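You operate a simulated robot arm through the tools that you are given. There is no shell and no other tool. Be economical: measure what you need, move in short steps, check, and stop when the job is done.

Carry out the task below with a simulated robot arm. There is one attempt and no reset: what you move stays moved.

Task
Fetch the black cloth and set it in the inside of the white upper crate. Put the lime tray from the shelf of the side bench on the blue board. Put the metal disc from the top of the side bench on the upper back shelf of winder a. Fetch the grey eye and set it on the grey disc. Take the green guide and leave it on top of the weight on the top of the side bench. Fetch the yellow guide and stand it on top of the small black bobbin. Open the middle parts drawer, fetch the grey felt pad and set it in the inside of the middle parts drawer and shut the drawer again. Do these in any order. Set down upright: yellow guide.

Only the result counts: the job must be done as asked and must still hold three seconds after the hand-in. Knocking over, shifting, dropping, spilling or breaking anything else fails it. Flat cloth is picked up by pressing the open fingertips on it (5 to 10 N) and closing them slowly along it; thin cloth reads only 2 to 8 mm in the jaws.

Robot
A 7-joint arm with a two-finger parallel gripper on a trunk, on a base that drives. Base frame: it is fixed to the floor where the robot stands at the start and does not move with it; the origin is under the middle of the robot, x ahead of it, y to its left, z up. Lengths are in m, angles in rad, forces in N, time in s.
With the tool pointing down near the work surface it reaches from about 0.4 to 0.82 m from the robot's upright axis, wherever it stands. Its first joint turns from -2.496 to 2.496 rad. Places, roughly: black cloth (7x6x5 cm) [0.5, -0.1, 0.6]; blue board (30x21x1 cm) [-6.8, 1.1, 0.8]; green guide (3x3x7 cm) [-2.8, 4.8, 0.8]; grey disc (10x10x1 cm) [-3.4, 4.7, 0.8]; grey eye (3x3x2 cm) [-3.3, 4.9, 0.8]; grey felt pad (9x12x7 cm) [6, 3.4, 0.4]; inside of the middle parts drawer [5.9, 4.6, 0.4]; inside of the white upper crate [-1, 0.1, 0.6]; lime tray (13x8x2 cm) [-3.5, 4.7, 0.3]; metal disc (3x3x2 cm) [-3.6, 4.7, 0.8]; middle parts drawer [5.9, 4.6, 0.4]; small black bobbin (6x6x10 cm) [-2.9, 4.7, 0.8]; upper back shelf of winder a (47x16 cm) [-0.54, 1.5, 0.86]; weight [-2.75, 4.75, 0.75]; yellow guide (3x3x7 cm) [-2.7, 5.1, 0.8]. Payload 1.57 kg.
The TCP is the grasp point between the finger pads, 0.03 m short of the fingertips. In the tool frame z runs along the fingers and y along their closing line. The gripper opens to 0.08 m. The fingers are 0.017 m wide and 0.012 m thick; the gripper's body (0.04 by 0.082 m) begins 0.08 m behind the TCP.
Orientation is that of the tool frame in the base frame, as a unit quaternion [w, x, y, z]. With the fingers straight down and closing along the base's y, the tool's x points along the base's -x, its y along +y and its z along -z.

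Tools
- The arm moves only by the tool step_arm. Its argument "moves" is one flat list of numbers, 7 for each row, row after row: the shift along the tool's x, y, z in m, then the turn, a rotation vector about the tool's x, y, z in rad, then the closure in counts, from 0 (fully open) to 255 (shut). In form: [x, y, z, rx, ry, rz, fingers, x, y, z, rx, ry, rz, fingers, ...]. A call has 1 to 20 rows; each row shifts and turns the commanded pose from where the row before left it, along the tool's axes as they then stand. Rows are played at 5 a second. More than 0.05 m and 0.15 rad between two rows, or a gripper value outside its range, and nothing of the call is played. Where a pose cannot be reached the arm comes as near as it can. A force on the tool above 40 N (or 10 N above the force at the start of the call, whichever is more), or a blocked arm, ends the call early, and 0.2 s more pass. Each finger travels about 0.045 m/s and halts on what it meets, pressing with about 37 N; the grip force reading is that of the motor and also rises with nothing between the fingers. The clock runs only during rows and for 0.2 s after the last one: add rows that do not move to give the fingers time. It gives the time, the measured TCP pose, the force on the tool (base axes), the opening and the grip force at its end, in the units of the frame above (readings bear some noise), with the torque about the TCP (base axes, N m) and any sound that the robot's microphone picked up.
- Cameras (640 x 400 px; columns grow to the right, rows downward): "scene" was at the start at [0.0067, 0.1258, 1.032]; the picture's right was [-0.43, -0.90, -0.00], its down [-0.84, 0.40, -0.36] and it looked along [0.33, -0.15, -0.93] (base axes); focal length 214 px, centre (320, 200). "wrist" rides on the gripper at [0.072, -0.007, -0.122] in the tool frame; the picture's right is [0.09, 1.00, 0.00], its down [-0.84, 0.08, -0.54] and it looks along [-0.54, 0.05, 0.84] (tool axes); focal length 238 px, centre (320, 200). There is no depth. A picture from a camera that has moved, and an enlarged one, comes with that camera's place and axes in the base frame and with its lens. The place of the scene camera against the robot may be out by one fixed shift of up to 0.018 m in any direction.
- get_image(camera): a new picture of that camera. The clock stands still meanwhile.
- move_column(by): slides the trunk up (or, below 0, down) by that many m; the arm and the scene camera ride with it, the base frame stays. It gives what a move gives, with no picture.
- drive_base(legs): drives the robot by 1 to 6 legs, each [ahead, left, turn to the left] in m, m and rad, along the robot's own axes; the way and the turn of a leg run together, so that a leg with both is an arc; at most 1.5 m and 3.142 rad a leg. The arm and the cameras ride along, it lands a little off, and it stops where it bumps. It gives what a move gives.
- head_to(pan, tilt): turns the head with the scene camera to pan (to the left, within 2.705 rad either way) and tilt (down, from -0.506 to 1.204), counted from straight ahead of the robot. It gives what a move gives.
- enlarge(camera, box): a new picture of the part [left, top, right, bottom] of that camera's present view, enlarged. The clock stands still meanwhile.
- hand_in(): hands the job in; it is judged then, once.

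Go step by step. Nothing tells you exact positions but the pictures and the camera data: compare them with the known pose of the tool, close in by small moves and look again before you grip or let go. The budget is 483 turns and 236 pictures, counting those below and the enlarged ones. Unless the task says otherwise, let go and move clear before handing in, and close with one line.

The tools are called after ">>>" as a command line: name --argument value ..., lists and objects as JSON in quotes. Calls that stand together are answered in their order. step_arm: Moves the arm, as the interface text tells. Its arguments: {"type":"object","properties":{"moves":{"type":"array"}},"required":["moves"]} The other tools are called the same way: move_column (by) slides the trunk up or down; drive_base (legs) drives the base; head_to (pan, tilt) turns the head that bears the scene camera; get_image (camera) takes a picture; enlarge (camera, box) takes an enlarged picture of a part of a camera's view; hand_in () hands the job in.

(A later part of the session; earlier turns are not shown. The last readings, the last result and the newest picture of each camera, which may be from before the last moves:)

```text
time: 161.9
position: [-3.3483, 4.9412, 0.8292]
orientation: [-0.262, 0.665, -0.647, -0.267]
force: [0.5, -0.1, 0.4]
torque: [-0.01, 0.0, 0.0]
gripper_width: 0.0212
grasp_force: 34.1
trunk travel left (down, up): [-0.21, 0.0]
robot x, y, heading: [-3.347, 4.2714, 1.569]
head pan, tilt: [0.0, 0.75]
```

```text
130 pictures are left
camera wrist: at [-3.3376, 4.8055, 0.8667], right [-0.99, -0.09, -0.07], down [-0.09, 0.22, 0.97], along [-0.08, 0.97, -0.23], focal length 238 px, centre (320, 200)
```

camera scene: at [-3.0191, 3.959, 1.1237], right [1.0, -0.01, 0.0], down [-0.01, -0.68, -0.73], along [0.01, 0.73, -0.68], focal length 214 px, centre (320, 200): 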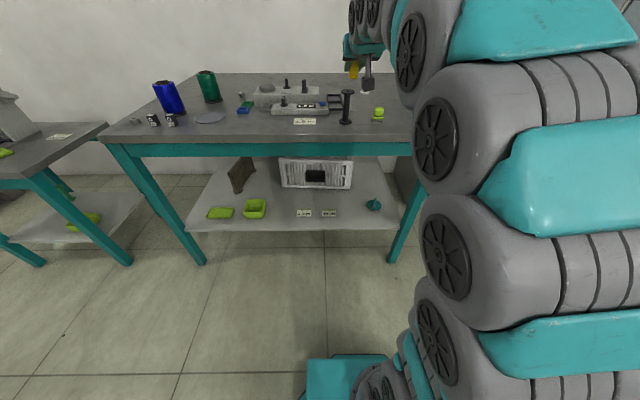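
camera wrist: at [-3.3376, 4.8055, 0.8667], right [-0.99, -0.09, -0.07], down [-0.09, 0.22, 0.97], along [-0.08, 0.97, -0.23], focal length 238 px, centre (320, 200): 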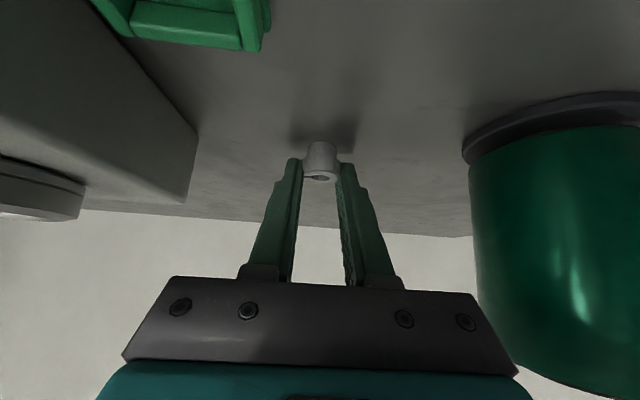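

Eye gripped. I lift, then drive back to bring the grey disc into view.

>>> step_arm --moves '[-0.0208, 0, -0.0216, 0, 0, 0, 255, -0.0208, 0, -0.0216, 0, 0, 0, 255, -0.0208, 0, -0.0216, 0, 0, 0, 255]'

>>> drive_base --legs '[[-0.3, 0.055, 0]]'

>>> get_image --camera "wrist"

```text
time: 162.7
position: [-3.3465, 4.9404, 0.9206]
orientation: [-0.261, 0.665, -0.647, -0.267]
force: [-0.7, 0.3, -1.4]
torque: [0.0, -0.02, 0.0]
gripper_width: 0.0205
grasp_force: 34.1
trunk travel left (down, up): [-0.21, 0.0]
robot x, y, heading: [-3.3482, 4.2714, 1.567]
head pan, tilt: [0.0, 0.75]
```

```text
time: 164.8
position: [-3.3962, 4.6409, 0.9218]
orientation: [-0.264, 0.661, -0.65, -0.265]
force: [-0.2, 0.7, -0.3]
torque: [0.02, -0.01, 0.0]
gripper_width: 0.0206
grasp_force: 34.2
trunk travel left (down, up): [-0.21, 0.0]
robot x, y, heading: [-3.4044, 3.9696, 1.562]
head pan, tilt: [0.0, 0.75]
```

```text
129 pictures are left
camera wrist: at [-3.3857, 4.5046, 0.9579], right [-0.99, -0.08, -0.07], down [-0.08, 0.23, 0.97], along [-0.07, 0.97, -0.23], focal length 238 px, centre (320, 200)
```

wrist: 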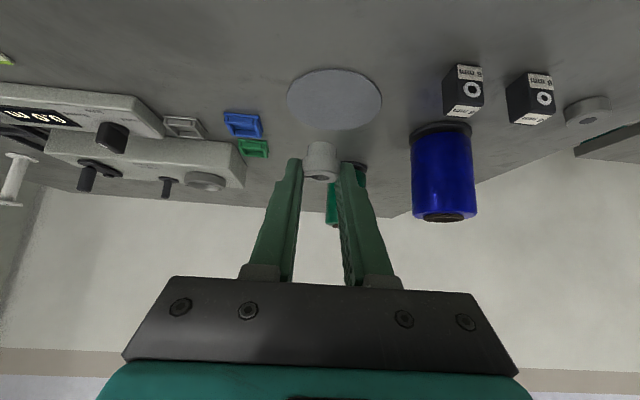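

>>> step_arm --moves '[-0.003, 0.0034, 0.0316, 0, 0, 0, 255, -0.003, 0.0034, 0.0316, 0, 0, 0, 255, -0.003, 0.0034, 0.0316, 0, 0, 0, 255, 0, 0, 0, 0, 0, 0, 255]'

>>> get_image --camera "wrist"

```text
time: 165.8
position: [-3.4064, 4.7134, 0.8604]
orientation: [-0.264, 0.661, -0.65, -0.265]
force: [-0.7, 0.3, -0.4]
torque: [-0.01, 0.0, 0.01]
gripper_width: 0.0204
grasp_force: 34.5
trunk travel left (down, up): [-0.21, 0.0]
robot x, y, heading: [-3.3991, 3.9718, 1.556]
head pan, tilt: [0.0, 0.75]
```

```text
128 pictures are left
camera wrist: at [-3.3946, 4.5763, 0.8973], right [-0.99, -0.08, -0.07], down [-0.08, 0.23, 0.97], along [-0.07, 0.97, -0.23], focal length 238 px, centre (320, 200)
```

wrist: 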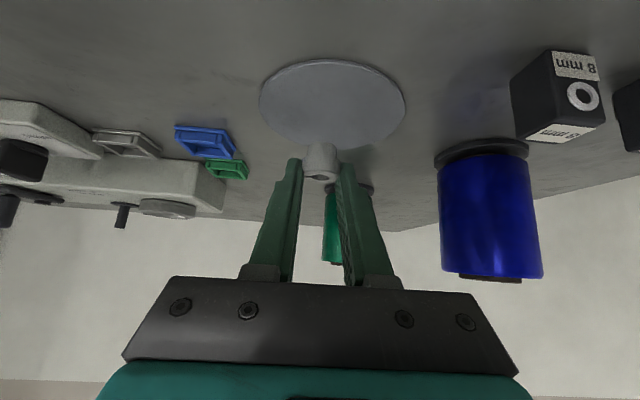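

>>> step_arm --moves '[0.0139, 0, 0.0144, 0, 0, 0, 255, 0, 0, 0, 0, 0, 0, 255]'

>>> step_arm --moves '[0.0028, 0, 0.0029, 0, 0, 0, 255, 0, 0, 0, 0, 0, 0, 255]'

>>> get_image --camera "wrist"

```text
time: 166.4
position: [-3.4063, 4.7126, 0.8412]
orientation: [-0.263, 0.663, -0.649, -0.266]
force: [-0.7, 0.9, 0.0]
torque: [0.01, 0.02, 0.01]
gripper_width: 0.0206
grasp_force: 34.1
trunk travel left (down, up): [-0.21, 0.0]
robot x, y, heading: [-3.4013, 3.9736, 1.563]
head pan, tilt: [0.0, 0.75]
```

```text
time: 167.0
position: [-3.4066, 4.7127, 0.8367]
orientation: [-0.263, 0.661, -0.65, -0.266]
force: [0.2, 0.2, -0.5]
torque: [0.02, -0.04, -0.02]
gripper_width: 0.0203
grasp_force: 34.2
trunk travel left (down, up): [-0.21, 0.0]
robot x, y, heading: [-3.4022, 3.9711, 1.557]
head pan, tilt: [0.0, 0.75]
```

```text
127 pictures are left
camera wrist: at [-3.3964, 4.576, 0.8729], right [-0.99, -0.08, -0.07], down [-0.08, 0.23, 0.97], along [-0.07, 0.97, -0.23], focal length 238 px, centre (320, 200)
```

wrist: 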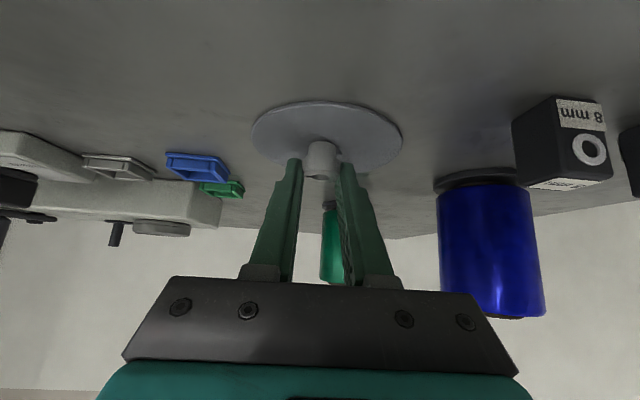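

>>> step_arm --moves '[0.0014, 0, 0.0014, 0, 0, 0, 255, 0, 0, 0, 0, 0, 0, 255]'

>>> step_arm --moves '[0.0014, 0, 0.0014, 0, 0, 0, 255, 0, 0, 0, 0, 0, 0, 255]'

```text
time: 167.6
position: [-3.4062, 4.7126, 0.834]
orientation: [-0.262, 0.662, -0.65, -0.265]
force: [-0.5, -0.2, 0.2]
torque: [0.02, -0.01, 0.01]
gripper_width: 0.0206
grasp_force: 34.5
trunk travel left (down, up): [-0.21, 0.0]
robot x, y, heading: [-3.4039, 3.9727, 1.559]
head pan, tilt: [0.0, 0.75]
```

```text
time: 168.2
position: [-3.4074, 4.7131, 0.8332]
orientation: [-0.263, 0.662, -0.65, -0.266]
force: [-0.8, 0.3, 5.8]
torque: [0.06, 0.11, 0.09]
gripper_width: 0.0204
grasp_force: 34.0
trunk travel left (down, up): [-0.21, 0.0]
robot x, y, heading: [-3.4024, 3.9701, 1.558]
head pan, tilt: [0.0, 0.75]
```

Contact on the disc. I open and back off along the tool axis.

>>> step_arm --moves '[0, 0, 0, 0, 0, 0, 180, 0, 0, 0, 0, 0, 0, 160, 0, 0, 0, 0, 0, 0, 130, 0, 0, 0, 0, 0, 0, 100, 0, 0, 0, 0, 0, 0, 100]'

>>> step_arm --moves '[0, 0, -0.02, 0, 0, 0, 100, 0, 0, -0.03, 0, 0, 0, 100, 0, 0, -0.03, 0, 0, 0, 80, -0.01, 0, -0.03, 0, 0, 0, 80]'

>>> get_image --camera "wrist"

```text
time: 169.4
position: [-3.4069, 4.7145, 0.8314]
orientation: [-0.263, 0.662, -0.65, -0.265]
force: [0.1, 0.2, 0.0]
torque: [-0.02, 0.01, 0.0]
gripper_width: 0.0487
grasp_force: 0.1
trunk travel left (down, up): [-0.21, 0.0]
robot x, y, heading: [-3.4024, 3.9722, 1.557]
head pan, tilt: [0.0, 0.75]
```

```text
time: 170.4
position: [-3.4068, 4.6433, 0.9193]
orientation: [-0.262, 0.662, -0.65, -0.265]
force: [0.7, 0.5, -0.6]
torque: [0.01, -0.02, 0.04]
gripper_width: 0.055
grasp_force: 0.1
trunk travel left (down, up): [-0.21, 0.0]
robot x, y, heading: [-3.3998, 3.9695, 1.562]
head pan, tilt: [0.0, 0.75]
```

```text
126 pictures are left
camera wrist: at [-3.3959, 4.5051, 0.956], right [-0.99, -0.08, -0.07], down [-0.08, 0.23, 0.97], along [-0.07, 0.97, -0.23], focal length 238 px, centre (320, 200)
```

wrist: 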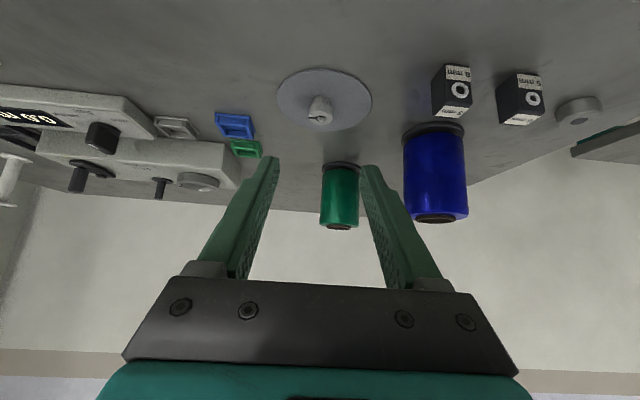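

Eye is on the disc. Next the lime tray on the lower shelf: I back away, lower the arm and look at it.

>>> drive_base --legs '[[-0.35, 0.13, 0.01]]'

>>> head_to --pan 0.0 --tilt 0.7

>>> enlarge --camera "scene" --box '[210, 100, 430, 238]'

```text
time: 172.8
position: [-3.5458, 4.2946, 0.9192]
orientation: [-0.261, 0.666, -0.646, -0.267]
force: [-0.3, 0.1, 1.4]
torque: [-0.03, -0.01, 0.02]
gripper_width: 0.0551
grasp_force: 0.0
trunk travel left (down, up): [-0.21, 0.0]
robot x, y, heading: [-3.5327, 3.6244, 1.571]
head pan, tilt: [0.0, 0.75]
```

```text
time: 173.4
position: [-3.545, 4.2941, 0.9189]
orientation: [-0.261, 0.666, -0.646, -0.268]
force: [0.2, 0.1, 0.0]
torque: [-0.01, -0.01, 0.0]
gripper_width: 0.055
grasp_force: 0.1
trunk travel left (down, up): [-0.21, 0.0]
robot x, y, heading: [-3.5329, 3.6232, 1.573]
head pan, tilt: [0.0, 0.7]
```

```text
2.90 times, centred on (320, 169) of scene
camera zoom: at [-3.6771, 3.6582, 1.1279], right [1.0, 0.0, 0.0], down [0.0, -0.64, -0.76], along [0.0, 0.76, -0.64], focal length 622 px, centre (320, 290)
```

zoom: 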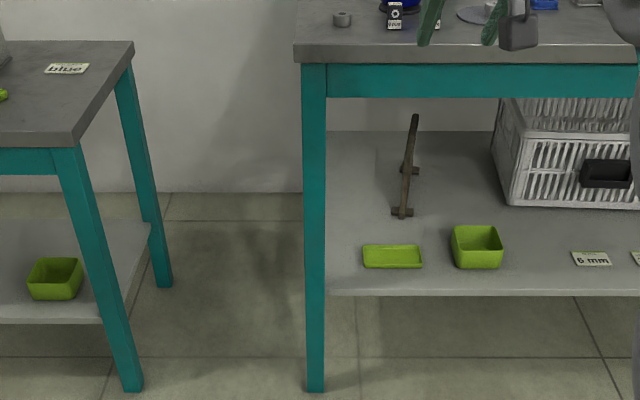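

>>> move_column --by -0.2

>>> step_arm --moves '[0, 0, 0, 0, -0.149, 0, 80, 0, 0, 0, 0, -0.149, 0, 80, 0.0379, 0, 0.021, 0, 0, 0, 80, 0.0379, 0, 0.021, 0, 0, 0, 80, 0.0379, 0, 0.021, 0, 0, 0, 80, 0.0379, 0, 0.021, 0, 0, 0, 80, 0.0379, 0, 0.021, 0, 0, 0, 80, 0.0379, 0, 0.021, 0, 0, 0, 80]'

>>> get_image --camera "wrist"

```text
time: 175.6
position: [-3.5452, 4.2951, 0.7197]
orientation: [-0.261, 0.666, -0.646, -0.268]
force: [-0.4, -0.7, -0.6]
torque: [-0.02, 0.0, -0.01]
gripper_width: 0.0551
grasp_force: 0.0
trunk travel left (down, up): [-0.01, 0.2]
robot x, y, heading: [-3.5351, 3.6234, 1.578]
head pan, tilt: [0.0, 0.7]
```

```text
time: 177.4
position: [-3.5423, 4.2919, 0.4579]
orientation: [-0.354, 0.619, -0.6, -0.363]
force: [0.0, -0.4, 0.1]
torque: [-0.03, 0.03, 0.02]
gripper_width: 0.0551
grasp_force: 0.1
trunk travel left (down, up): [-0.01, 0.2]
robot x, y, heading: [-3.5339, 3.621, 1.575]
head pan, tilt: [0.0, 0.7]
```

```text
124 pictures are left
camera wrist: at [-3.5311, 4.1495, 0.4546], right [-0.99, -0.07, -0.08], down [-0.08, -0.07, 0.99], along [-0.08, 0.99, 0.06], focal length 238 px, centre (320, 200)
```

wrist: 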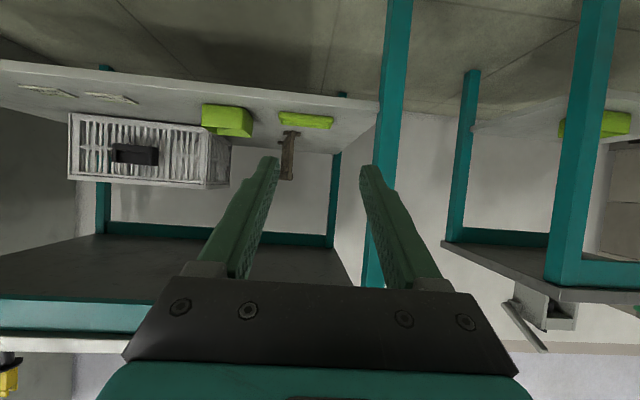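

>>> drive_base --legs '[[0.27, 0, 0]]'

>>> get_image --camera "wrist"

```text
time: 179.3
position: [-3.5499, 4.5654, 0.4603]
orientation: [-0.353, 0.62, -0.598, -0.364]
force: [-1.3, -0.2, 0.1]
torque: [0.01, 0.02, 0.02]
gripper_width: 0.055
grasp_force: 0.1
trunk travel left (down, up): [-0.01, 0.2]
robot x, y, heading: [-3.5353, 3.8995, 1.578]
head pan, tilt: [0.0, 0.7]
```

```text
123 pictures are left
camera wrist: at [-3.5363, 4.4231, 0.4555], right [-0.99, -0.08, -0.08], down [-0.08, -0.07, 0.99], along [-0.09, 0.99, 0.06], focal length 238 px, centre (320, 200)
```

wrist: 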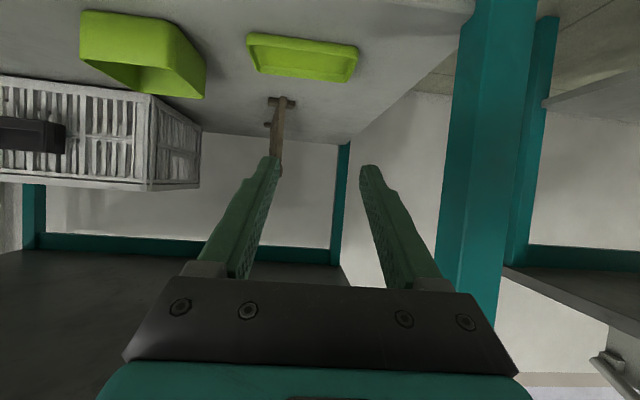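

Tray end wall (+x) ≈(-3.463,4.745), rim z≈0.295. I drive in a little, narrow the fingers and pre-position.

>>> drive_base --legs '[[0.1, 0, 0]]'

>>> step_arm --moves '[0.025, -0.0221, 0.0101, 0, 0, 0, 155, 0.025, -0.0221, 0.0101, 0, 0, 0, 155, 0.025, -0.0221, 0.0101, 0, 0, 0, 155, 0.025, -0.0221, 0.0101, 0, 0, 0, 155]'

>>> get_image --camera "wrist"

```text
time: 180.4
position: [-3.5488, 4.6643, 0.4594]
orientation: [-0.353, 0.62, -0.599, -0.364]
force: [0.0, 0.0, 0.2]
torque: [0.0, 0.02, 0.01]
gripper_width: 0.0549
grasp_force: 0.1
trunk travel left (down, up): [-0.01, 0.2]
robot x, y, heading: [-3.5356, 3.9934, 1.57]
head pan, tilt: [0.0, 0.7]
```

```text
time: 181.4
position: [-3.4608, 4.6554, 0.3515]
orientation: [-0.353, 0.62, -0.598, -0.365]
force: [-0.4, 0.2, -0.1]
torque: [0.04, 0.0, 0.0]
gripper_width: 0.0318
grasp_force: 0.0
trunk travel left (down, up): [-0.01, 0.2]
robot x, y, heading: [-3.5343, 3.9974, 1.577]
head pan, tilt: [0.0, 0.7]
```

```text
122 pictures are left
camera wrist: at [-3.4478, 4.5135, 0.3464], right [-0.99, -0.08, -0.08], down [-0.08, -0.07, 0.99], along [-0.09, 0.99, 0.07], focal length 238 px, centre (320, 200)
```

wrist: 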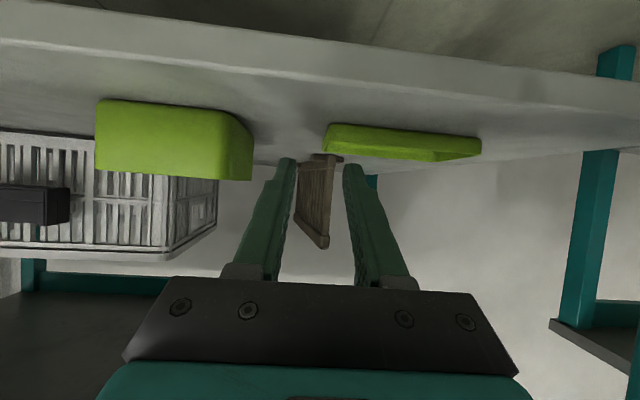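

>>> step_arm --moves '[-0.012, 0, 0.025, 0, 0, 0, 155, -0.006, 0, 0.025, 0, 0, 0, 155]'

>>> get_image --camera "wrist"

```text
time: 182.1
position: [-3.4624, 4.7067, 0.3433]
orientation: [-0.353, 0.621, -0.597, -0.365]
force: [0.5, -0.2, 0.6]
torque: [-0.01, 0.01, 0.01]
gripper_width: 0.0314
grasp_force: 0.0
trunk travel left (down, up): [-0.01, 0.2]
robot x, y, heading: [-3.5323, 3.9947, 1.575]
head pan, tilt: [0.0, 0.7]
```

```text
121 pictures are left
camera wrist: at [-3.4496, 4.5655, 0.3381], right [-0.99, -0.08, -0.08], down [-0.08, -0.07, 0.99], along [-0.09, 0.99, 0.06], focal length 238 px, centre (320, 200)
```

wrist: 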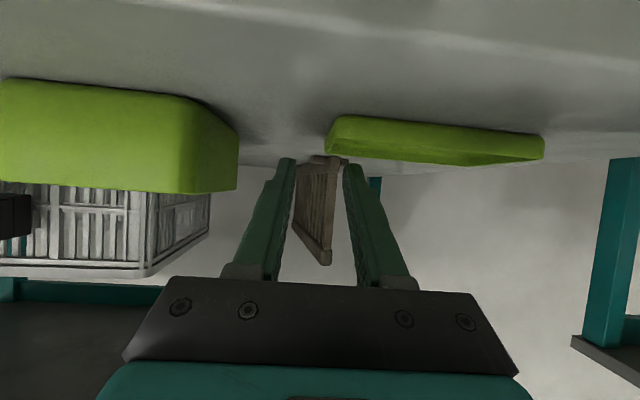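

>>> step_arm --moves '[0.0018, 0, 0.0215, 0, 0, 0, 155, 0, 0, 0, 0, 0, 0, 155]'

>>> get_image --camera "wrist"

```text
time: 182.7
position: [-3.4634, 4.7259, 0.3338]
orientation: [-0.353, 0.621, -0.598, -0.364]
force: [-0.2, -0.2, -0.2]
torque: [0.01, -0.03, 0.01]
gripper_width: 0.0315
grasp_force: 0.0
trunk travel left (down, up): [-0.01, 0.2]
robot x, y, heading: [-3.5328, 3.9946, 1.575]
head pan, tilt: [0.0, 0.7]
```

```text
120 pictures are left
camera wrist: at [-3.4508, 4.5843, 0.3287], right [-0.99, -0.08, -0.08], down [-0.08, -0.07, 0.99], along [-0.09, 0.99, 0.06], focal length 238 px, centre (320, 200)
```

wrist: 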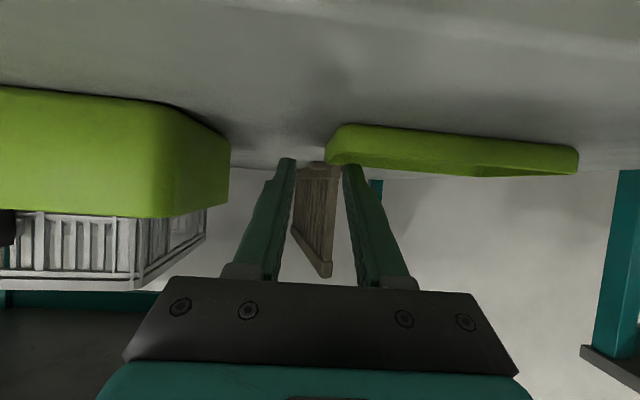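

>>> step_arm --moves '[0.0035, 0, 0.0019, 0, 0, 0, 155, 0, 0, 0, 0, 0, 0, 155]'

>>> step_arm --moves '[0, 0, 0, 0, 0, 0, 190, 0, 0, 0, 0, 0, 0, 220, 0, 0, 0, 0, 0, 0, 255, 0, 0, 0, 0, 0, 0, 255]'

>>> get_image --camera "wrist"

```text
time: 183.2
position: [-3.462, 4.7254, 0.3291]
orientation: [-0.353, 0.621, -0.598, -0.365]
force: [-0.3, -1.2, -0.5]
torque: [0.01, 0.02, -0.03]
gripper_width: 0.0315
grasp_force: 0.0
trunk travel left (down, up): [-0.01, 0.2]
robot x, y, heading: [-3.5374, 3.9948, 1.579]
head pan, tilt: [0.0, 0.7]
```

```text
time: 184.2
position: [-3.4623, 4.7262, 0.3291]
orientation: [-0.353, 0.62, -0.598, -0.364]
force: [0.8, 0.5, -0.1]
torque: [-0.03, 0.01, -0.01]
gripper_width: 0.0027
grasp_force: 24.1
trunk travel left (down, up): [-0.01, 0.2]
robot x, y, heading: [-3.532, 3.9943, 1.578]
head pan, tilt: [0.0, 0.7]
```

```text
119 pictures are left
camera wrist: at [-3.4498, 4.5834, 0.3244], right [-0.99, -0.08, -0.08], down [-0.08, -0.07, 0.99], along [-0.09, 0.99, 0.06], focal length 238 px, centre (320, 200)
```

wrist: 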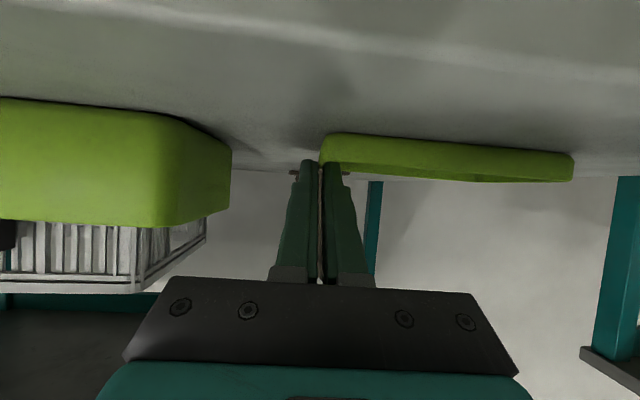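

Width 2.7 mm – likely the thin wall. I lift slightly to test.

>>> step_arm --moves '[0, 0, 0, 0, 0, 0, 255, -0.0131, 0, -0.0073, 0, 0, 0, 255, -0.0131, 0, -0.0073, 0, 0, 0, 255, 0, 0, 0, 0, 0, 0, 255]'

>>> get_image --camera "wrist"

```text
time: 185.2
position: [-3.4617, 4.7264, 0.3602]
orientation: [-0.353, 0.621, -0.598, -0.365]
force: [-0.5, 0.8, -1.5]
torque: [0.0, -0.06, 0.01]
gripper_width: 0.0021
grasp_force: 24.1
trunk travel left (down, up): [-0.01, 0.2]
robot x, y, heading: [-3.534, 3.9981, 1.578]
head pan, tilt: [0.0, 0.7]
```

```text
118 pictures are left
camera wrist: at [-3.4498, 4.5831, 0.3552], right [-0.99, -0.08, -0.08], down [-0.08, -0.07, 0.99], along [-0.09, 0.99, 0.06], focal length 238 px, centre (320, 200)
```

wrist: 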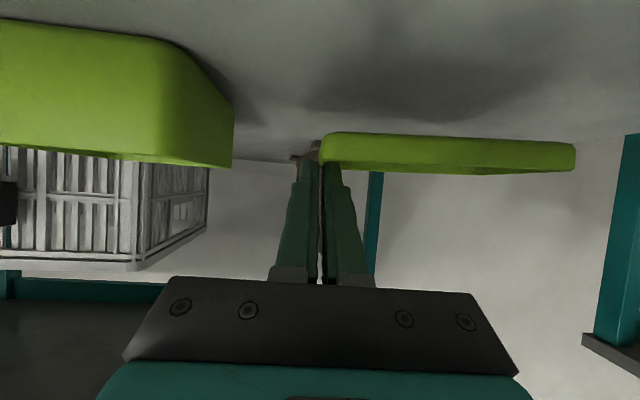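

Tray is lifted and level. I lift a bit more and back out slowly.

>>> step_arm --moves '[-0.0175, 0, -0.0097, 0, 0, 0, 255, -0.0175, 0, -0.0097, 0, 0, 0, 255, 0, 0, 0, 0, 0, 0, 255]'

>>> drive_base --legs '[[-0.25, -0.02, 0], [-0.25, 0, 0]]'

>>> get_image --camera "wrist"

>>> head_to --pan 1.3 --tilt 0.35

>>> get_image --camera "scene"

```text
time: 186.1
position: [-3.4631, 4.725, 0.4002]
orientation: [-0.353, 0.621, -0.598, -0.364]
force: [-0.3, 0.0, -1.2]
torque: [-0.01, -0.11, -0.01]
gripper_width: 0.0024
grasp_force: 23.8
trunk travel left (down, up): [-0.01, 0.2]
robot x, y, heading: [-3.5354, 3.9997, 1.579]
head pan, tilt: [0.0, 0.7]
```

```text
time: 189.2
position: [-3.437, 4.2407, 0.4008]
orientation: [-0.354, 0.619, -0.599, -0.363]
force: [-0.2, -0.9, -2.4]
torque: [0.0, -0.09, 0.01]
gripper_width: 0.0023
grasp_force: 23.7
trunk travel left (down, up): [-0.01, 0.2]
robot x, y, heading: [-3.5117, 3.5155, 1.573]
head pan, tilt: [0.0, 0.7]
```

```text
117 pictures are left
camera wrist: at [-3.425, 4.0995, 0.3954], right [-0.99, -0.08, -0.08], down [-0.08, -0.07, 0.99], along [-0.08, 0.99, 0.06], focal length 238 px, centre (320, 200)
```

wrist: 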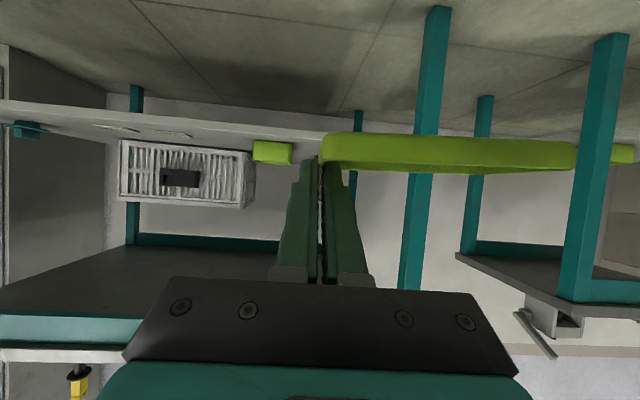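

```text
time: 190.7
position: [-3.4374, 4.2408, 0.4006]
orientation: [-0.353, 0.62, -0.598, -0.364]
force: [0.0, 0.6, -0.8]
torque: [0.01, -0.07, -0.01]
gripper_width: 0.0023
grasp_force: 23.7
trunk travel left (down, up): [-0.01, 0.2]
robot x, y, heading: [-3.5086, 3.5121, 1.575]
head pan, tilt: [1.3, 0.351]
```

```text
116 pictures are left
camera scene: at [-3.7455, 3.4864, 0.9593], right [0.26, 0.96, 0.0], down [0.33, -0.09, -0.94], along [-0.91, 0.25, -0.34], focal length 214 px, centre (320, 200)
```

scene: 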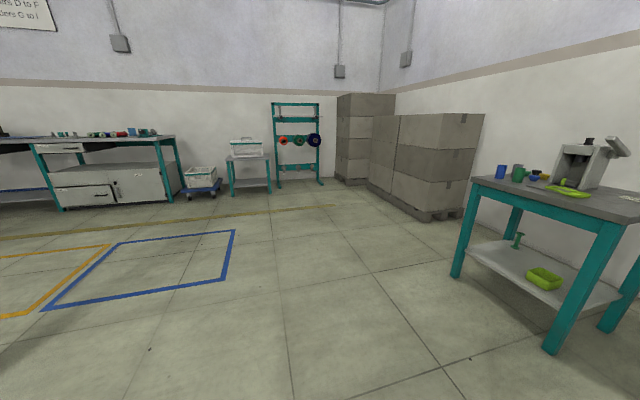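

Tray held. I raise the trunk, turn toward -x and drive around the pole toward the far bench with the blue board.

>>> move_column --by 0.2

>>> drive_base --legs '[[0, 0, 1.57], [1.0, 0, 0], [1.0, 0, 0], [0, 1.1, 0]]'

>>> head_to --pan 0.3 --tilt 0.4

>>> get_image --camera "scene"

>>> get_image --camera "wrist"

```text
time: 192.9
position: [-3.4379, 4.2413, 0.599]
orientation: [-0.354, 0.619, -0.599, -0.364]
force: [0.0, -0.1, -0.9]
torque: [0.0, -0.09, 0.0]
gripper_width: 0.0025
grasp_force: 24.4
trunk travel left (down, up): [-0.21, 0.0]
robot x, y, heading: [-3.5108, 3.5136, 1.574]
head pan, tilt: [1.3, 0.351]
```

```text
time: 212.2
position: [-6.204, 2.3367, 0.599]
orientation: [0.023, 0.861, 0.041, -0.507]
force: [-0.1, -0.3, -1.2]
torque: [0.1, 0.04, -0.01]
gripper_width: 0.0026
grasp_force: 23.7
trunk travel left (down, up): [-0.21, 0.0]
robot x, y, heading: [-5.4695, 2.3079, -3.077]
head pan, tilt: [1.3, 0.351]
```

```text
time: 213.4
position: [-6.2028, 2.3362, 0.6002]
orientation: [0.023, 0.86, 0.041, -0.507]
force: [0.4, 0.1, -1.1]
torque: [0.1, 0.01, 0.0]
gripper_width: 0.0024
grasp_force: 23.6
trunk travel left (down, up): [-0.21, 0.0]
robot x, y, heading: [-5.4759, 2.3017, -3.081]
head pan, tilt: [0.3, 0.4]
```

```text
115 pictures are left
camera scene: at [-5.4919, 2.1267, 1.1548], right [-0.36, 0.93, 0.0], down [0.36, 0.14, -0.92], along [-0.86, -0.33, -0.39], focal length 214 px, centre (320, 200)
```

scene: 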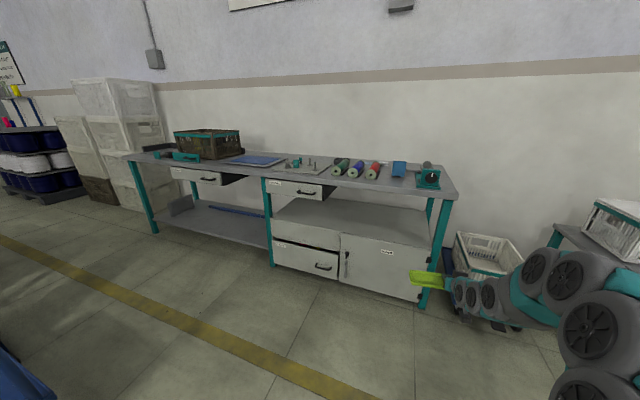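

```text
114 pictures are left
camera wrist: at [-6.0618, 2.3556, 0.5953], right [0.14, -0.99, -0.08], down [0.07, -0.07, 0.99], along [-0.99, -0.14, 0.06], focal length 238 px, centre (320, 200)
```

wrist: 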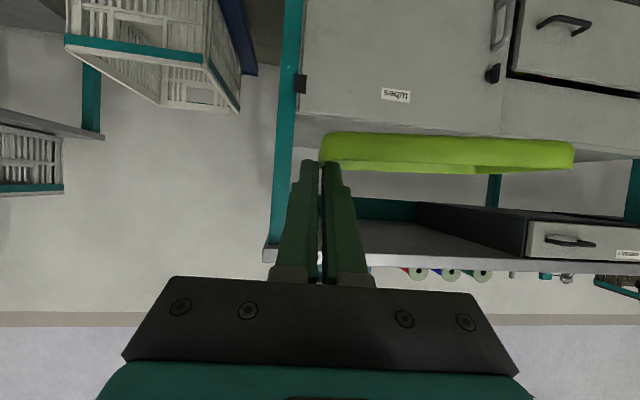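

The blue board is the flat blue plate at about (-6.82,1.09). I raise the tray and drive in front of it.

>>> step_arm --moves '[-0.0408, 0, -0.0226, 0, 0, 0, 255, -0.0408, 0, -0.0226, 0, 0, 0, 255, -0.0408, 0, -0.0226, 0, 0, 0, 255, -0.0408, 0, -0.0226, 0, 0, 0, 255, -0.0408, 0, -0.0226, 0, 0, 0, 255, -0.0408, 0, -0.0226, 0, 0, 0, 255, -0.03, 0, -0.017, 0, 0, 0, 255]'

>>> drive_base --legs '[[0, 1.2, -0.06], [0.25, 0, 0]]'

>>> get_image --camera "wrist"

>>> head_to --pan 0.0 --tilt 0.6

>>> get_image --camera "scene"

```text
time: 215.0
position: [-6.202, 2.3338, 0.9117]
orientation: [0.022, 0.861, 0.04, -0.506]
force: [0.2, -0.7, -1.2]
torque: [0.1, -0.01, 0.0]
gripper_width: 0.0025
grasp_force: 24.2
trunk travel left (down, up): [-0.21, 0.0]
robot x, y, heading: [-5.4712, 2.3056, -3.075]
head pan, tilt: [0.3, 0.4]
```

```text
time: 219.4
position: [-6.1617, 1.4662, 0.9109]
orientation: [0.011, 0.862, 0.021, -0.506]
force: [-0.1, -0.5, -2.3]
torque: [0.08, -0.01, 0.0]
gripper_width: 0.0023
grasp_force: 24.3
trunk travel left (down, up): [-0.21, 0.0]
robot x, y, heading: [-5.4329, 1.4072, -3.126]
head pan, tilt: [0.3, 0.4]
stopped in leg 1: the robot was blocked; the commanded pose is now the measured one
```

```text
113 pictures are left
camera wrist: at [-6.0194, 1.4798, 0.9067], right [0.09, -0.99, -0.08], down [0.07, -0.08, 0.99], along [-0.99, -0.1, 0.06], focal length 238 px, centre (320, 200)
```

wrist: 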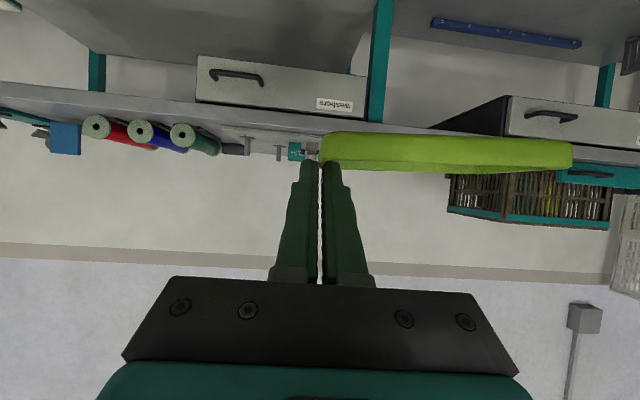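

```text
time: 220.2
position: [-6.1625, 1.4678, 0.9113]
orientation: [0.011, 0.862, 0.021, -0.506]
force: [0.2, -0.1, -1.3]
torque: [0.09, 0.0, 0.0]
gripper_width: 0.0026
grasp_force: 23.7
trunk travel left (down, up): [-0.21, 0.0]
robot x, y, heading: [-5.4317, 1.406, -3.125]
head pan, tilt: [0.0, 0.6]
```

```text
112 pictures are left
camera scene: at [-5.4621, 1.2551, 1.1366], right [-0.02, 1.0, 0.0], down [0.56, 0.01, -0.83], along [-0.83, -0.02, -0.56], focal length 214 px, centre (320, 200)
```

scene: 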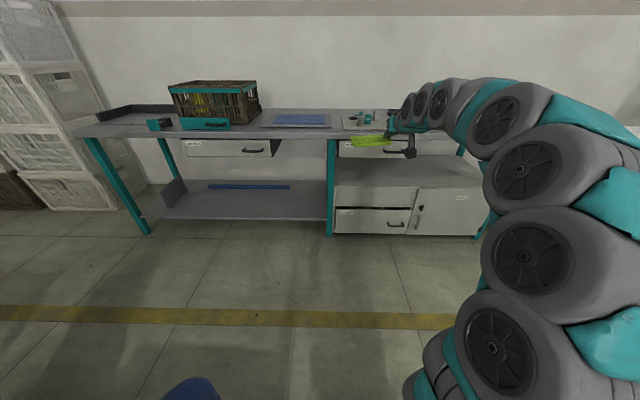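

I was blocked by something blue on my left. I look at it.

>>> head_to --pan 1.1 --tilt 0.8

>>> get_image --camera "scene"

```text
time: 221.6
position: [-6.161, 1.4668, 0.9114]
orientation: [0.011, 0.862, 0.021, -0.507]
force: [0.2, -0.1, -1.4]
torque: [0.09, 0.0, 0.01]
gripper_width: 0.0025
grasp_force: 24.3
trunk travel left (down, up): [-0.21, 0.0]
robot x, y, heading: [-5.4301, 1.4058, -3.123]
head pan, tilt: [1.1, 0.799]
```

```text
111 pictures are left
camera scene: at [-5.4089, 1.1844, 1.1197], right [-0.9, 0.44, 0.0], down [0.31, 0.64, -0.7], along [-0.3, -0.63, -0.72], focal length 214 px, centre (320, 200)
```

scene: 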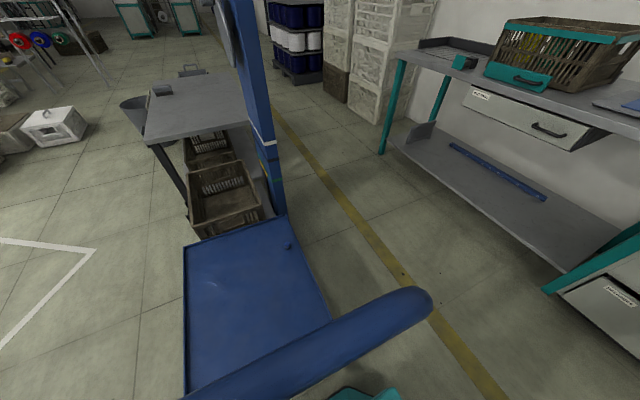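

A blue bar/handle at my left blocks there (its end near x≈-5.7). I step away, go ahead past it, and look again before moving left.

>>> drive_base --legs '[[0, -0.12, -0.015], [0.58, 0, 0]]'

>>> head_to --pan 2.0 --tilt 0.8

>>> get_image --camera "scene"

```text
time: 225.7
position: [-6.75, 1.6071, 0.9121]
orientation: [0.004, 0.862, 0.01, -0.507]
force: [-0.7, -0.4, -1.7]
torque: [0.11, -0.01, 0.02]
gripper_width: 0.0023
grasp_force: 24.2
trunk travel left (down, up): [-0.21, 0.0]
robot x, y, heading: [-6.0243, 1.5264, 3.137]
head pan, tilt: [1.1, 0.799]
```

```text
time: 226.9
position: [-6.7481, 1.6072, 0.9113]
orientation: [0.004, 0.862, 0.01, -0.506]
force: [-0.5, -0.2, -2.1]
torque: [0.13, 0.01, -0.04]
gripper_width: 0.0024
grasp_force: 23.9
trunk travel left (down, up): [-0.21, 0.0]
robot x, y, heading: [-6.0241, 1.5287, 3.138]
head pan, tilt: [2.0, 0.799]
```

```text
110 pictures are left
camera scene: at [-5.9344, 1.3042, 1.1197], right [-0.91, -0.41, 0.0], down [-0.29, 0.65, -0.7], along [0.29, -0.64, -0.72], focal length 214 px, centre (320, 200)
```

scene: 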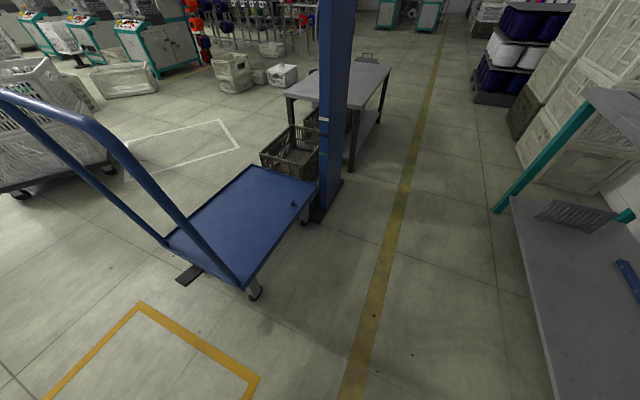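

The blue thing is a flatbed trolley, still standing. The way left is clear; I move in front of the blue board.

>>> drive_base --legs '[[0, 0.44, 0]]'

>>> get_image --camera "wrist"

>>> head_to --pan 0.0 --tilt 0.8

>>> get_image --camera "scene"

```text
time: 229.6
position: [-6.7529, 1.1651, 0.9124]
orientation: [0.006, 0.862, 0.012, -0.507]
force: [0.0, -1.2, -1.8]
torque: [0.11, -0.05, -0.04]
gripper_width: 0.0025
grasp_force: 24.3
trunk travel left (down, up): [-0.21, 0.0]
robot x, y, heading: [-6.0222, 1.0886, 3.137]
head pan, tilt: [2.0, 0.799]
```

```text
109 pictures are left
camera wrist: at [-6.6094, 1.1751, 0.9073], right [0.07, -0.99, -0.08], down [0.07, -0.08, 0.99], along [-1.0, -0.08, 0.06], focal length 238 px, centre (320, 200)
```

wrist: 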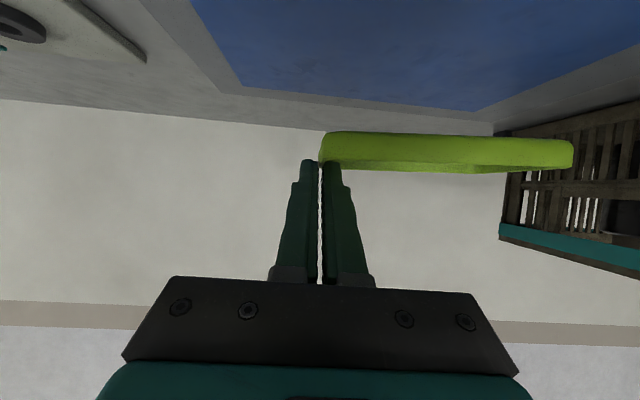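

```text
time: 231.5
position: [-6.7516, 1.1653, 0.9121]
orientation: [0.006, 0.862, 0.012, -0.507]
force: [-0.3, -0.2, -1.1]
torque: [0.11, 0.01, 0.0]
gripper_width: 0.0023
grasp_force: 23.9
trunk travel left (down, up): [-0.21, 0.0]
robot x, y, heading: [-6.023, 1.0907, 3.145]
head pan, tilt: [0.0, 0.799]
```

```text
108 pictures are left
camera scene: at [-6.0494, 0.9386, 1.1197], right [0.0, 1.0, 0.0], down [0.72, 0.0, -0.7], along [-0.7, 0.0, -0.72], focal length 214 px, centre (320, 200)
```

scene: 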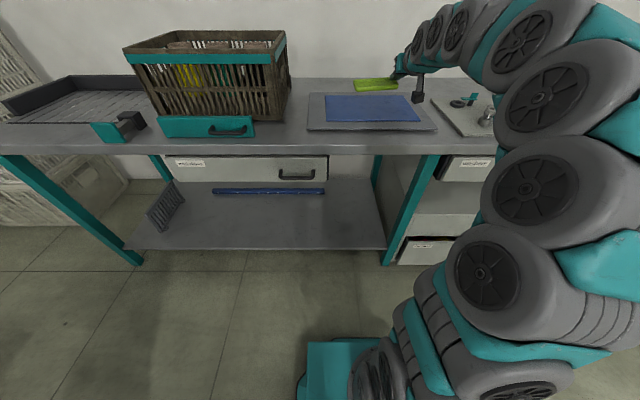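

>>> step_arm --moves '[0.0088, -0.0027, 0.0288, 0, 0, 0, 255, 0.0088, -0.0027, 0.0288, 0, 0, 0, 255, 0.0088, -0.0027, 0.0288, 0, 0, 0, 255, 0, 0, 0, 0, 0, 0, 255]'

>>> enlarge --camera "scene" --box '[290, 50, 450, 150]'

>>> get_image --camera "wrist"

```text
time: 232.5
position: [-6.8177, 1.1721, 0.8461]
orientation: [0.005, 0.862, 0.012, -0.506]
force: [0.0, -0.3, -1.7]
torque: [0.07, -0.02, 0.04]
gripper_width: 0.0026
grasp_force: 24.6
trunk travel left (down, up): [-0.21, 0.0]
robot x, y, heading: [-6.0262, 1.0875, 3.14]
head pan, tilt: [0.0, 0.799]
```

```text
4.00 times, centred on (370, 100) of scene
camera zoom: at [-6.0494, 0.9387, 1.1197], right [0.0, 1.0, 0.0], down [0.72, 0.0, -0.7], along [-0.7, 0.0, -0.72], focal length 858 px, centre (120, 600)
```

zoom: 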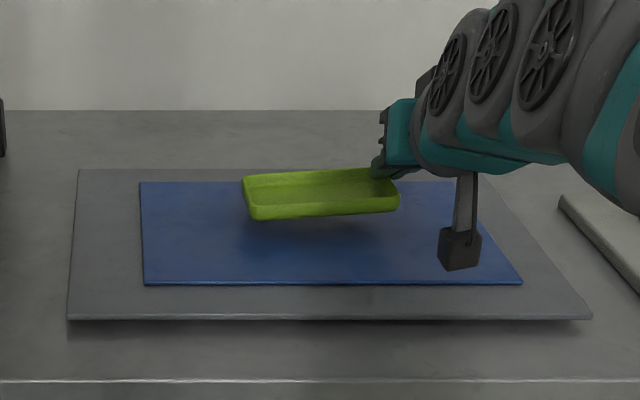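

```text
106 pictures are left
camera wrist: at [-6.6746, 1.1807, 0.8424], right [0.07, -0.99, -0.08], down [0.07, -0.08, 0.99], along [-1.0, -0.08, 0.06], focal length 238 px, centre (320, 200)
```

wrist: 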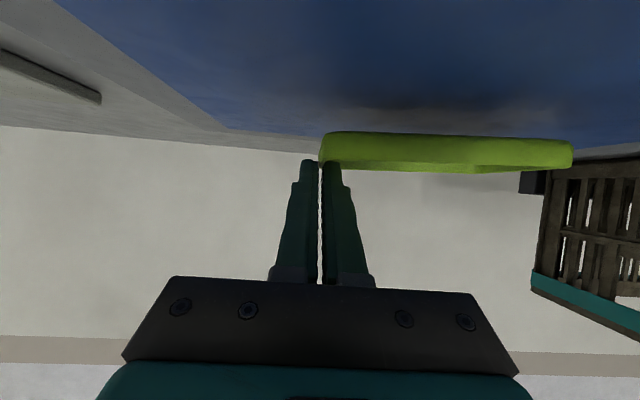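

Tray is over the board. I lower in small steps.

>>> step_arm --moves '[0.0087, 0, 0.0048, 0, 0, 0, 255, 0, 0, 0, 0, 0, 0, 255]'

>>> step_arm --moves '[0.0044, 0, 0.0024, 0, 0, 0, 255, 0, 0, 0, 0, 0, 0, 255]'

>>> enlarge --camera "scene" --box '[290, 50, 450, 150]'

```text
time: 233.1
position: [-6.8168, 1.1706, 0.8366]
orientation: [0.006, 0.862, 0.012, -0.507]
force: [-0.3, -0.1, -0.7]
torque: [0.08, -0.04, 0.01]
gripper_width: 0.0026
grasp_force: 24.2
trunk travel left (down, up): [-0.21, 0.0]
robot x, y, heading: [-6.0245, 1.0854, 3.142]
head pan, tilt: [0.0, 0.799]
```

```text
time: 233.7
position: [-6.8162, 1.1714, 0.8331]
orientation: [0.005, 0.862, 0.011, -0.507]
force: [0.9, -0.7, -2.2]
torque: [0.04, -0.02, 0.0]
gripper_width: 0.0022
grasp_force: 23.8
trunk travel left (down, up): [-0.21, 0.0]
robot x, y, heading: [-6.0225, 1.088, 3.142]
head pan, tilt: [0.0, 0.799]
```

```text
4.00 times, centred on (370, 100) of scene
camera zoom: at [-6.0494, 0.9387, 1.1197], right [0.0, 1.0, 0.0], down [0.72, 0.0, -0.7], along [-0.7, 0.0, -0.72], focal length 858 px, centre (120, 600)
```

zoom: 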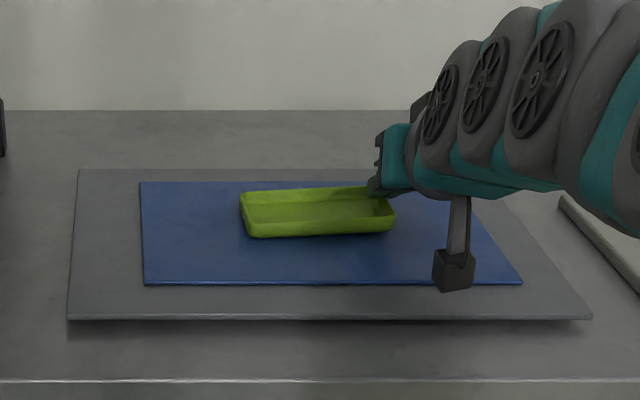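

>>> step_arm --moves '[0.0035, 0, 0.0019, 0, 0, 0, 255, 0, 0, 0, 0, 0, 0, 255]'

>>> step_arm --moves '[0.0035, 0, 0.0019, 0, 0, 0, 255, 0, 0, 0, 0, 0, 0, 255]'

>>> enlarge --camera "scene" --box '[290, 50, 450, 150]'

```text
time: 234.3
position: [-6.8157, 1.1712, 0.8272]
orientation: [0.005, 0.862, 0.011, -0.507]
force: [-0.2, -0.6, -0.2]
torque: [-0.02, -0.04, -0.01]
gripper_width: 0.0024
grasp_force: 23.0
trunk travel left (down, up): [-0.21, 0.0]
robot x, y, heading: [-6.0265, 1.0891, 3.14]
head pan, tilt: [0.0, 0.799]
```

```text
time: 234.9
position: [-6.8148, 1.1716, 0.826]
orientation: [0.005, 0.861, 0.012, -0.508]
force: [-3.4, -0.7, 14.1]
torque: [-0.06, -0.2, 0.02]
gripper_width: 0.0022
grasp_force: 23.5
trunk travel left (down, up): [-0.21, 0.0]
robot x, y, heading: [-6.025, 1.0865, 3.139]
head pan, tilt: [0.0, 0.799]
```

```text
4.00 times, centred on (370, 100) of scene
camera zoom: at [-6.0488, 0.9385, 1.1199], right [0.0, 1.0, 0.0], down [0.72, 0.0, -0.7], along [-0.7, 0.0, -0.72], focal length 858 px, centre (120, 600)
```

zoom: 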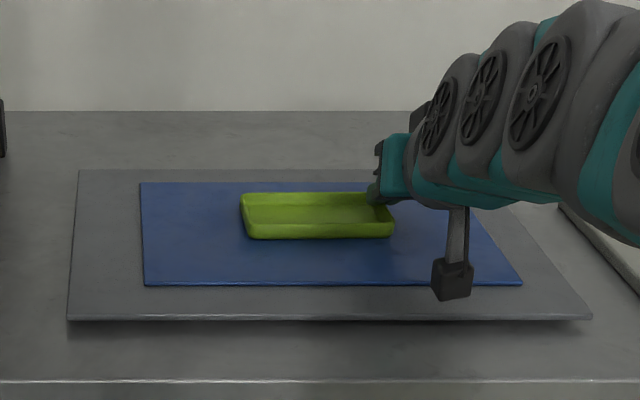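

Flat on the board. I open and lift away.

>>> step_arm --moves '[-0.0009, 0, -0.0005, 0, 0, 0, 200, 0, 0, 0, 0, 0, 0, 165, 0, 0, 0, 0, 0, 0, 160, -0.0175, 0, -0.0097, 0, 0, 0, 160, -0.0262, 0, -0.0145, 0, 0, 0, 160, -0.0262, 0, -0.0145, 0, 0, 0, 160, -0.0262, 0, -0.0145, 0, 0, 0, 100, -0.0262, 0, -0.0145, 0, 0, 0, 80]'

>>> enlarge --camera "scene" --box '[290, 50, 450, 150]'

```text
time: 236.7
position: [-6.8162, 1.1718, 0.9644]
orientation: [0.006, 0.862, 0.012, -0.507]
force: [0.3, 1.0, -0.2]
torque: [-0.01, -0.04, 0.0]
gripper_width: 0.0551
grasp_force: 0.2
trunk travel left (down, up): [-0.21, 0.0]
robot x, y, heading: [-6.0234, 1.0906, 3.136]
head pan, tilt: [0.0, 0.799]
```

```text
4.00 times, centred on (370, 100) of scene
camera zoom: at [-6.0493, 0.9386, 1.1197], right [0.0, 1.0, 0.0], down [0.72, 0.0, -0.7], along [-0.7, 0.0, -0.72], focal length 858 px, centre (120, 600)
```

zoom: 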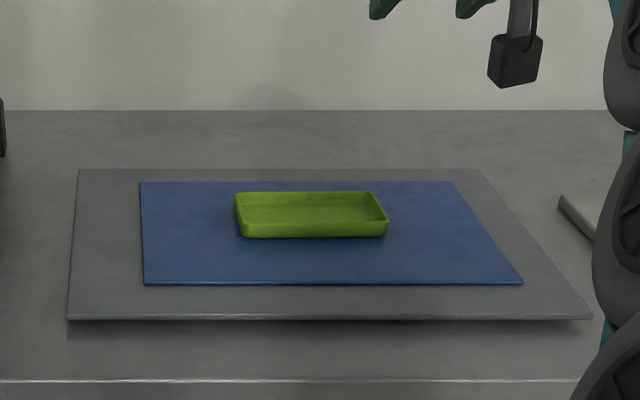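

Tray done. I return to the side bench the way I came.

>>> drive_base --legs '[[0, -0.46, 0], [-0.5, 0, 0], [0, -1.0, 0], [0, -0.95, 0], [-0.95, 0, 0], [-0.95, 0, 0]]'

>>> drive_base --legs '[[0, 0, -1.57]]'

>>> get_image --camera "scene"

```text
time: 260.4
position: [-4.4127, 3.538, 0.9628]
orientation: [-0.009, 0.862, -0.013, -0.507]
force: [0.5, -0.6, -0.2]
torque: [0.0, 0.01, 0.03]
gripper_width: 0.0549
grasp_force: 0.0
trunk travel left (down, up): [-0.21, 0.0]
robot x, y, heading: [-3.6331, 3.4096, 3.077]
head pan, tilt: [0.0, 0.799]
```

```text
time: 264.6
position: [-3.4982, 4.1947, 0.9631]
orientation: [0.365, -0.6, 0.619, 0.351]
force: [1.2, 0.6, 0.8]
torque: [0.01, 0.02, 0.01]
gripper_width: 0.0548
grasp_force: 0.1
trunk travel left (down, up): [-0.21, 0.0]
robot x, y, heading: [-3.6304, 3.4103, 1.511]
head pan, tilt: [0.0, 0.799]
```

```text
102 pictures are left
camera scene: at [-3.7702, 3.4493, 1.1197], right [1.0, -0.06, 0.0], down [-0.04, -0.72, -0.7], along [0.04, 0.7, -0.72], focal length 214 px, centre (320, 200)
```

scene: 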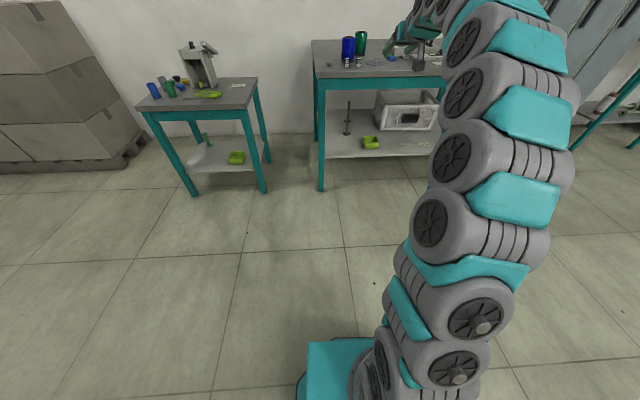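

>>> drive_base --legs '[[0, 0, 0.06], [0.35, 0.1, 0]]'

>>> step_arm --moves '[0, 0, 0, 0, 0.149, 0, 95, 0, 0, 0, 0, 0.149, 0, 95]'

>>> get_image --camera "wrist"

```text
time: 267.4
position: [-3.6533, 4.5496, 0.9638]
orientation: [-0.353, 0.619, -0.599, -0.364]
force: [-0.3, 0.4, 0.8]
torque: [0.01, 0.0, -0.03]
gripper_width: 0.0549
grasp_force: 0.1
trunk travel left (down, up): [-0.21, 0.0]
robot x, y, heading: [-3.7307, 3.7583, 1.572]
head pan, tilt: [0.0, 0.799]
```

```text
time: 268.2
position: [-3.656, 4.5482, 0.9281]
orientation: [-0.232, 0.676, -0.654, -0.247]
force: [0.0, 0.3, 0.6]
torque: [-0.03, 0.02, -0.03]
gripper_width: 0.0501
grasp_force: 0.2
out of reach, approached as far as the arm can: row 2
trunk travel left (down, up): [-0.21, 0.0]
robot x, y, heading: [-3.7285, 3.7622, 1.577]
head pan, tilt: [0.0, 0.799]
stopped in row 2: the arm was blocked; the commanded pose is now the measured one
```

```text
101 pictures are left
camera wrist: at [-3.6425, 4.4162, 0.9743], right [-0.99, -0.11, -0.05], down [-0.08, 0.29, 0.95], along [-0.09, 0.95, -0.3], focal length 238 px, centre (320, 200)
```

wrist: 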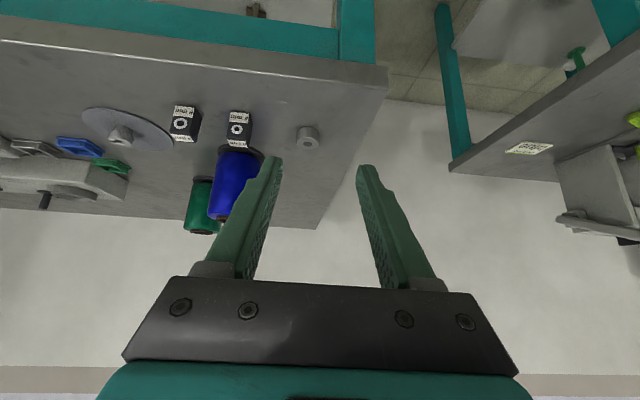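

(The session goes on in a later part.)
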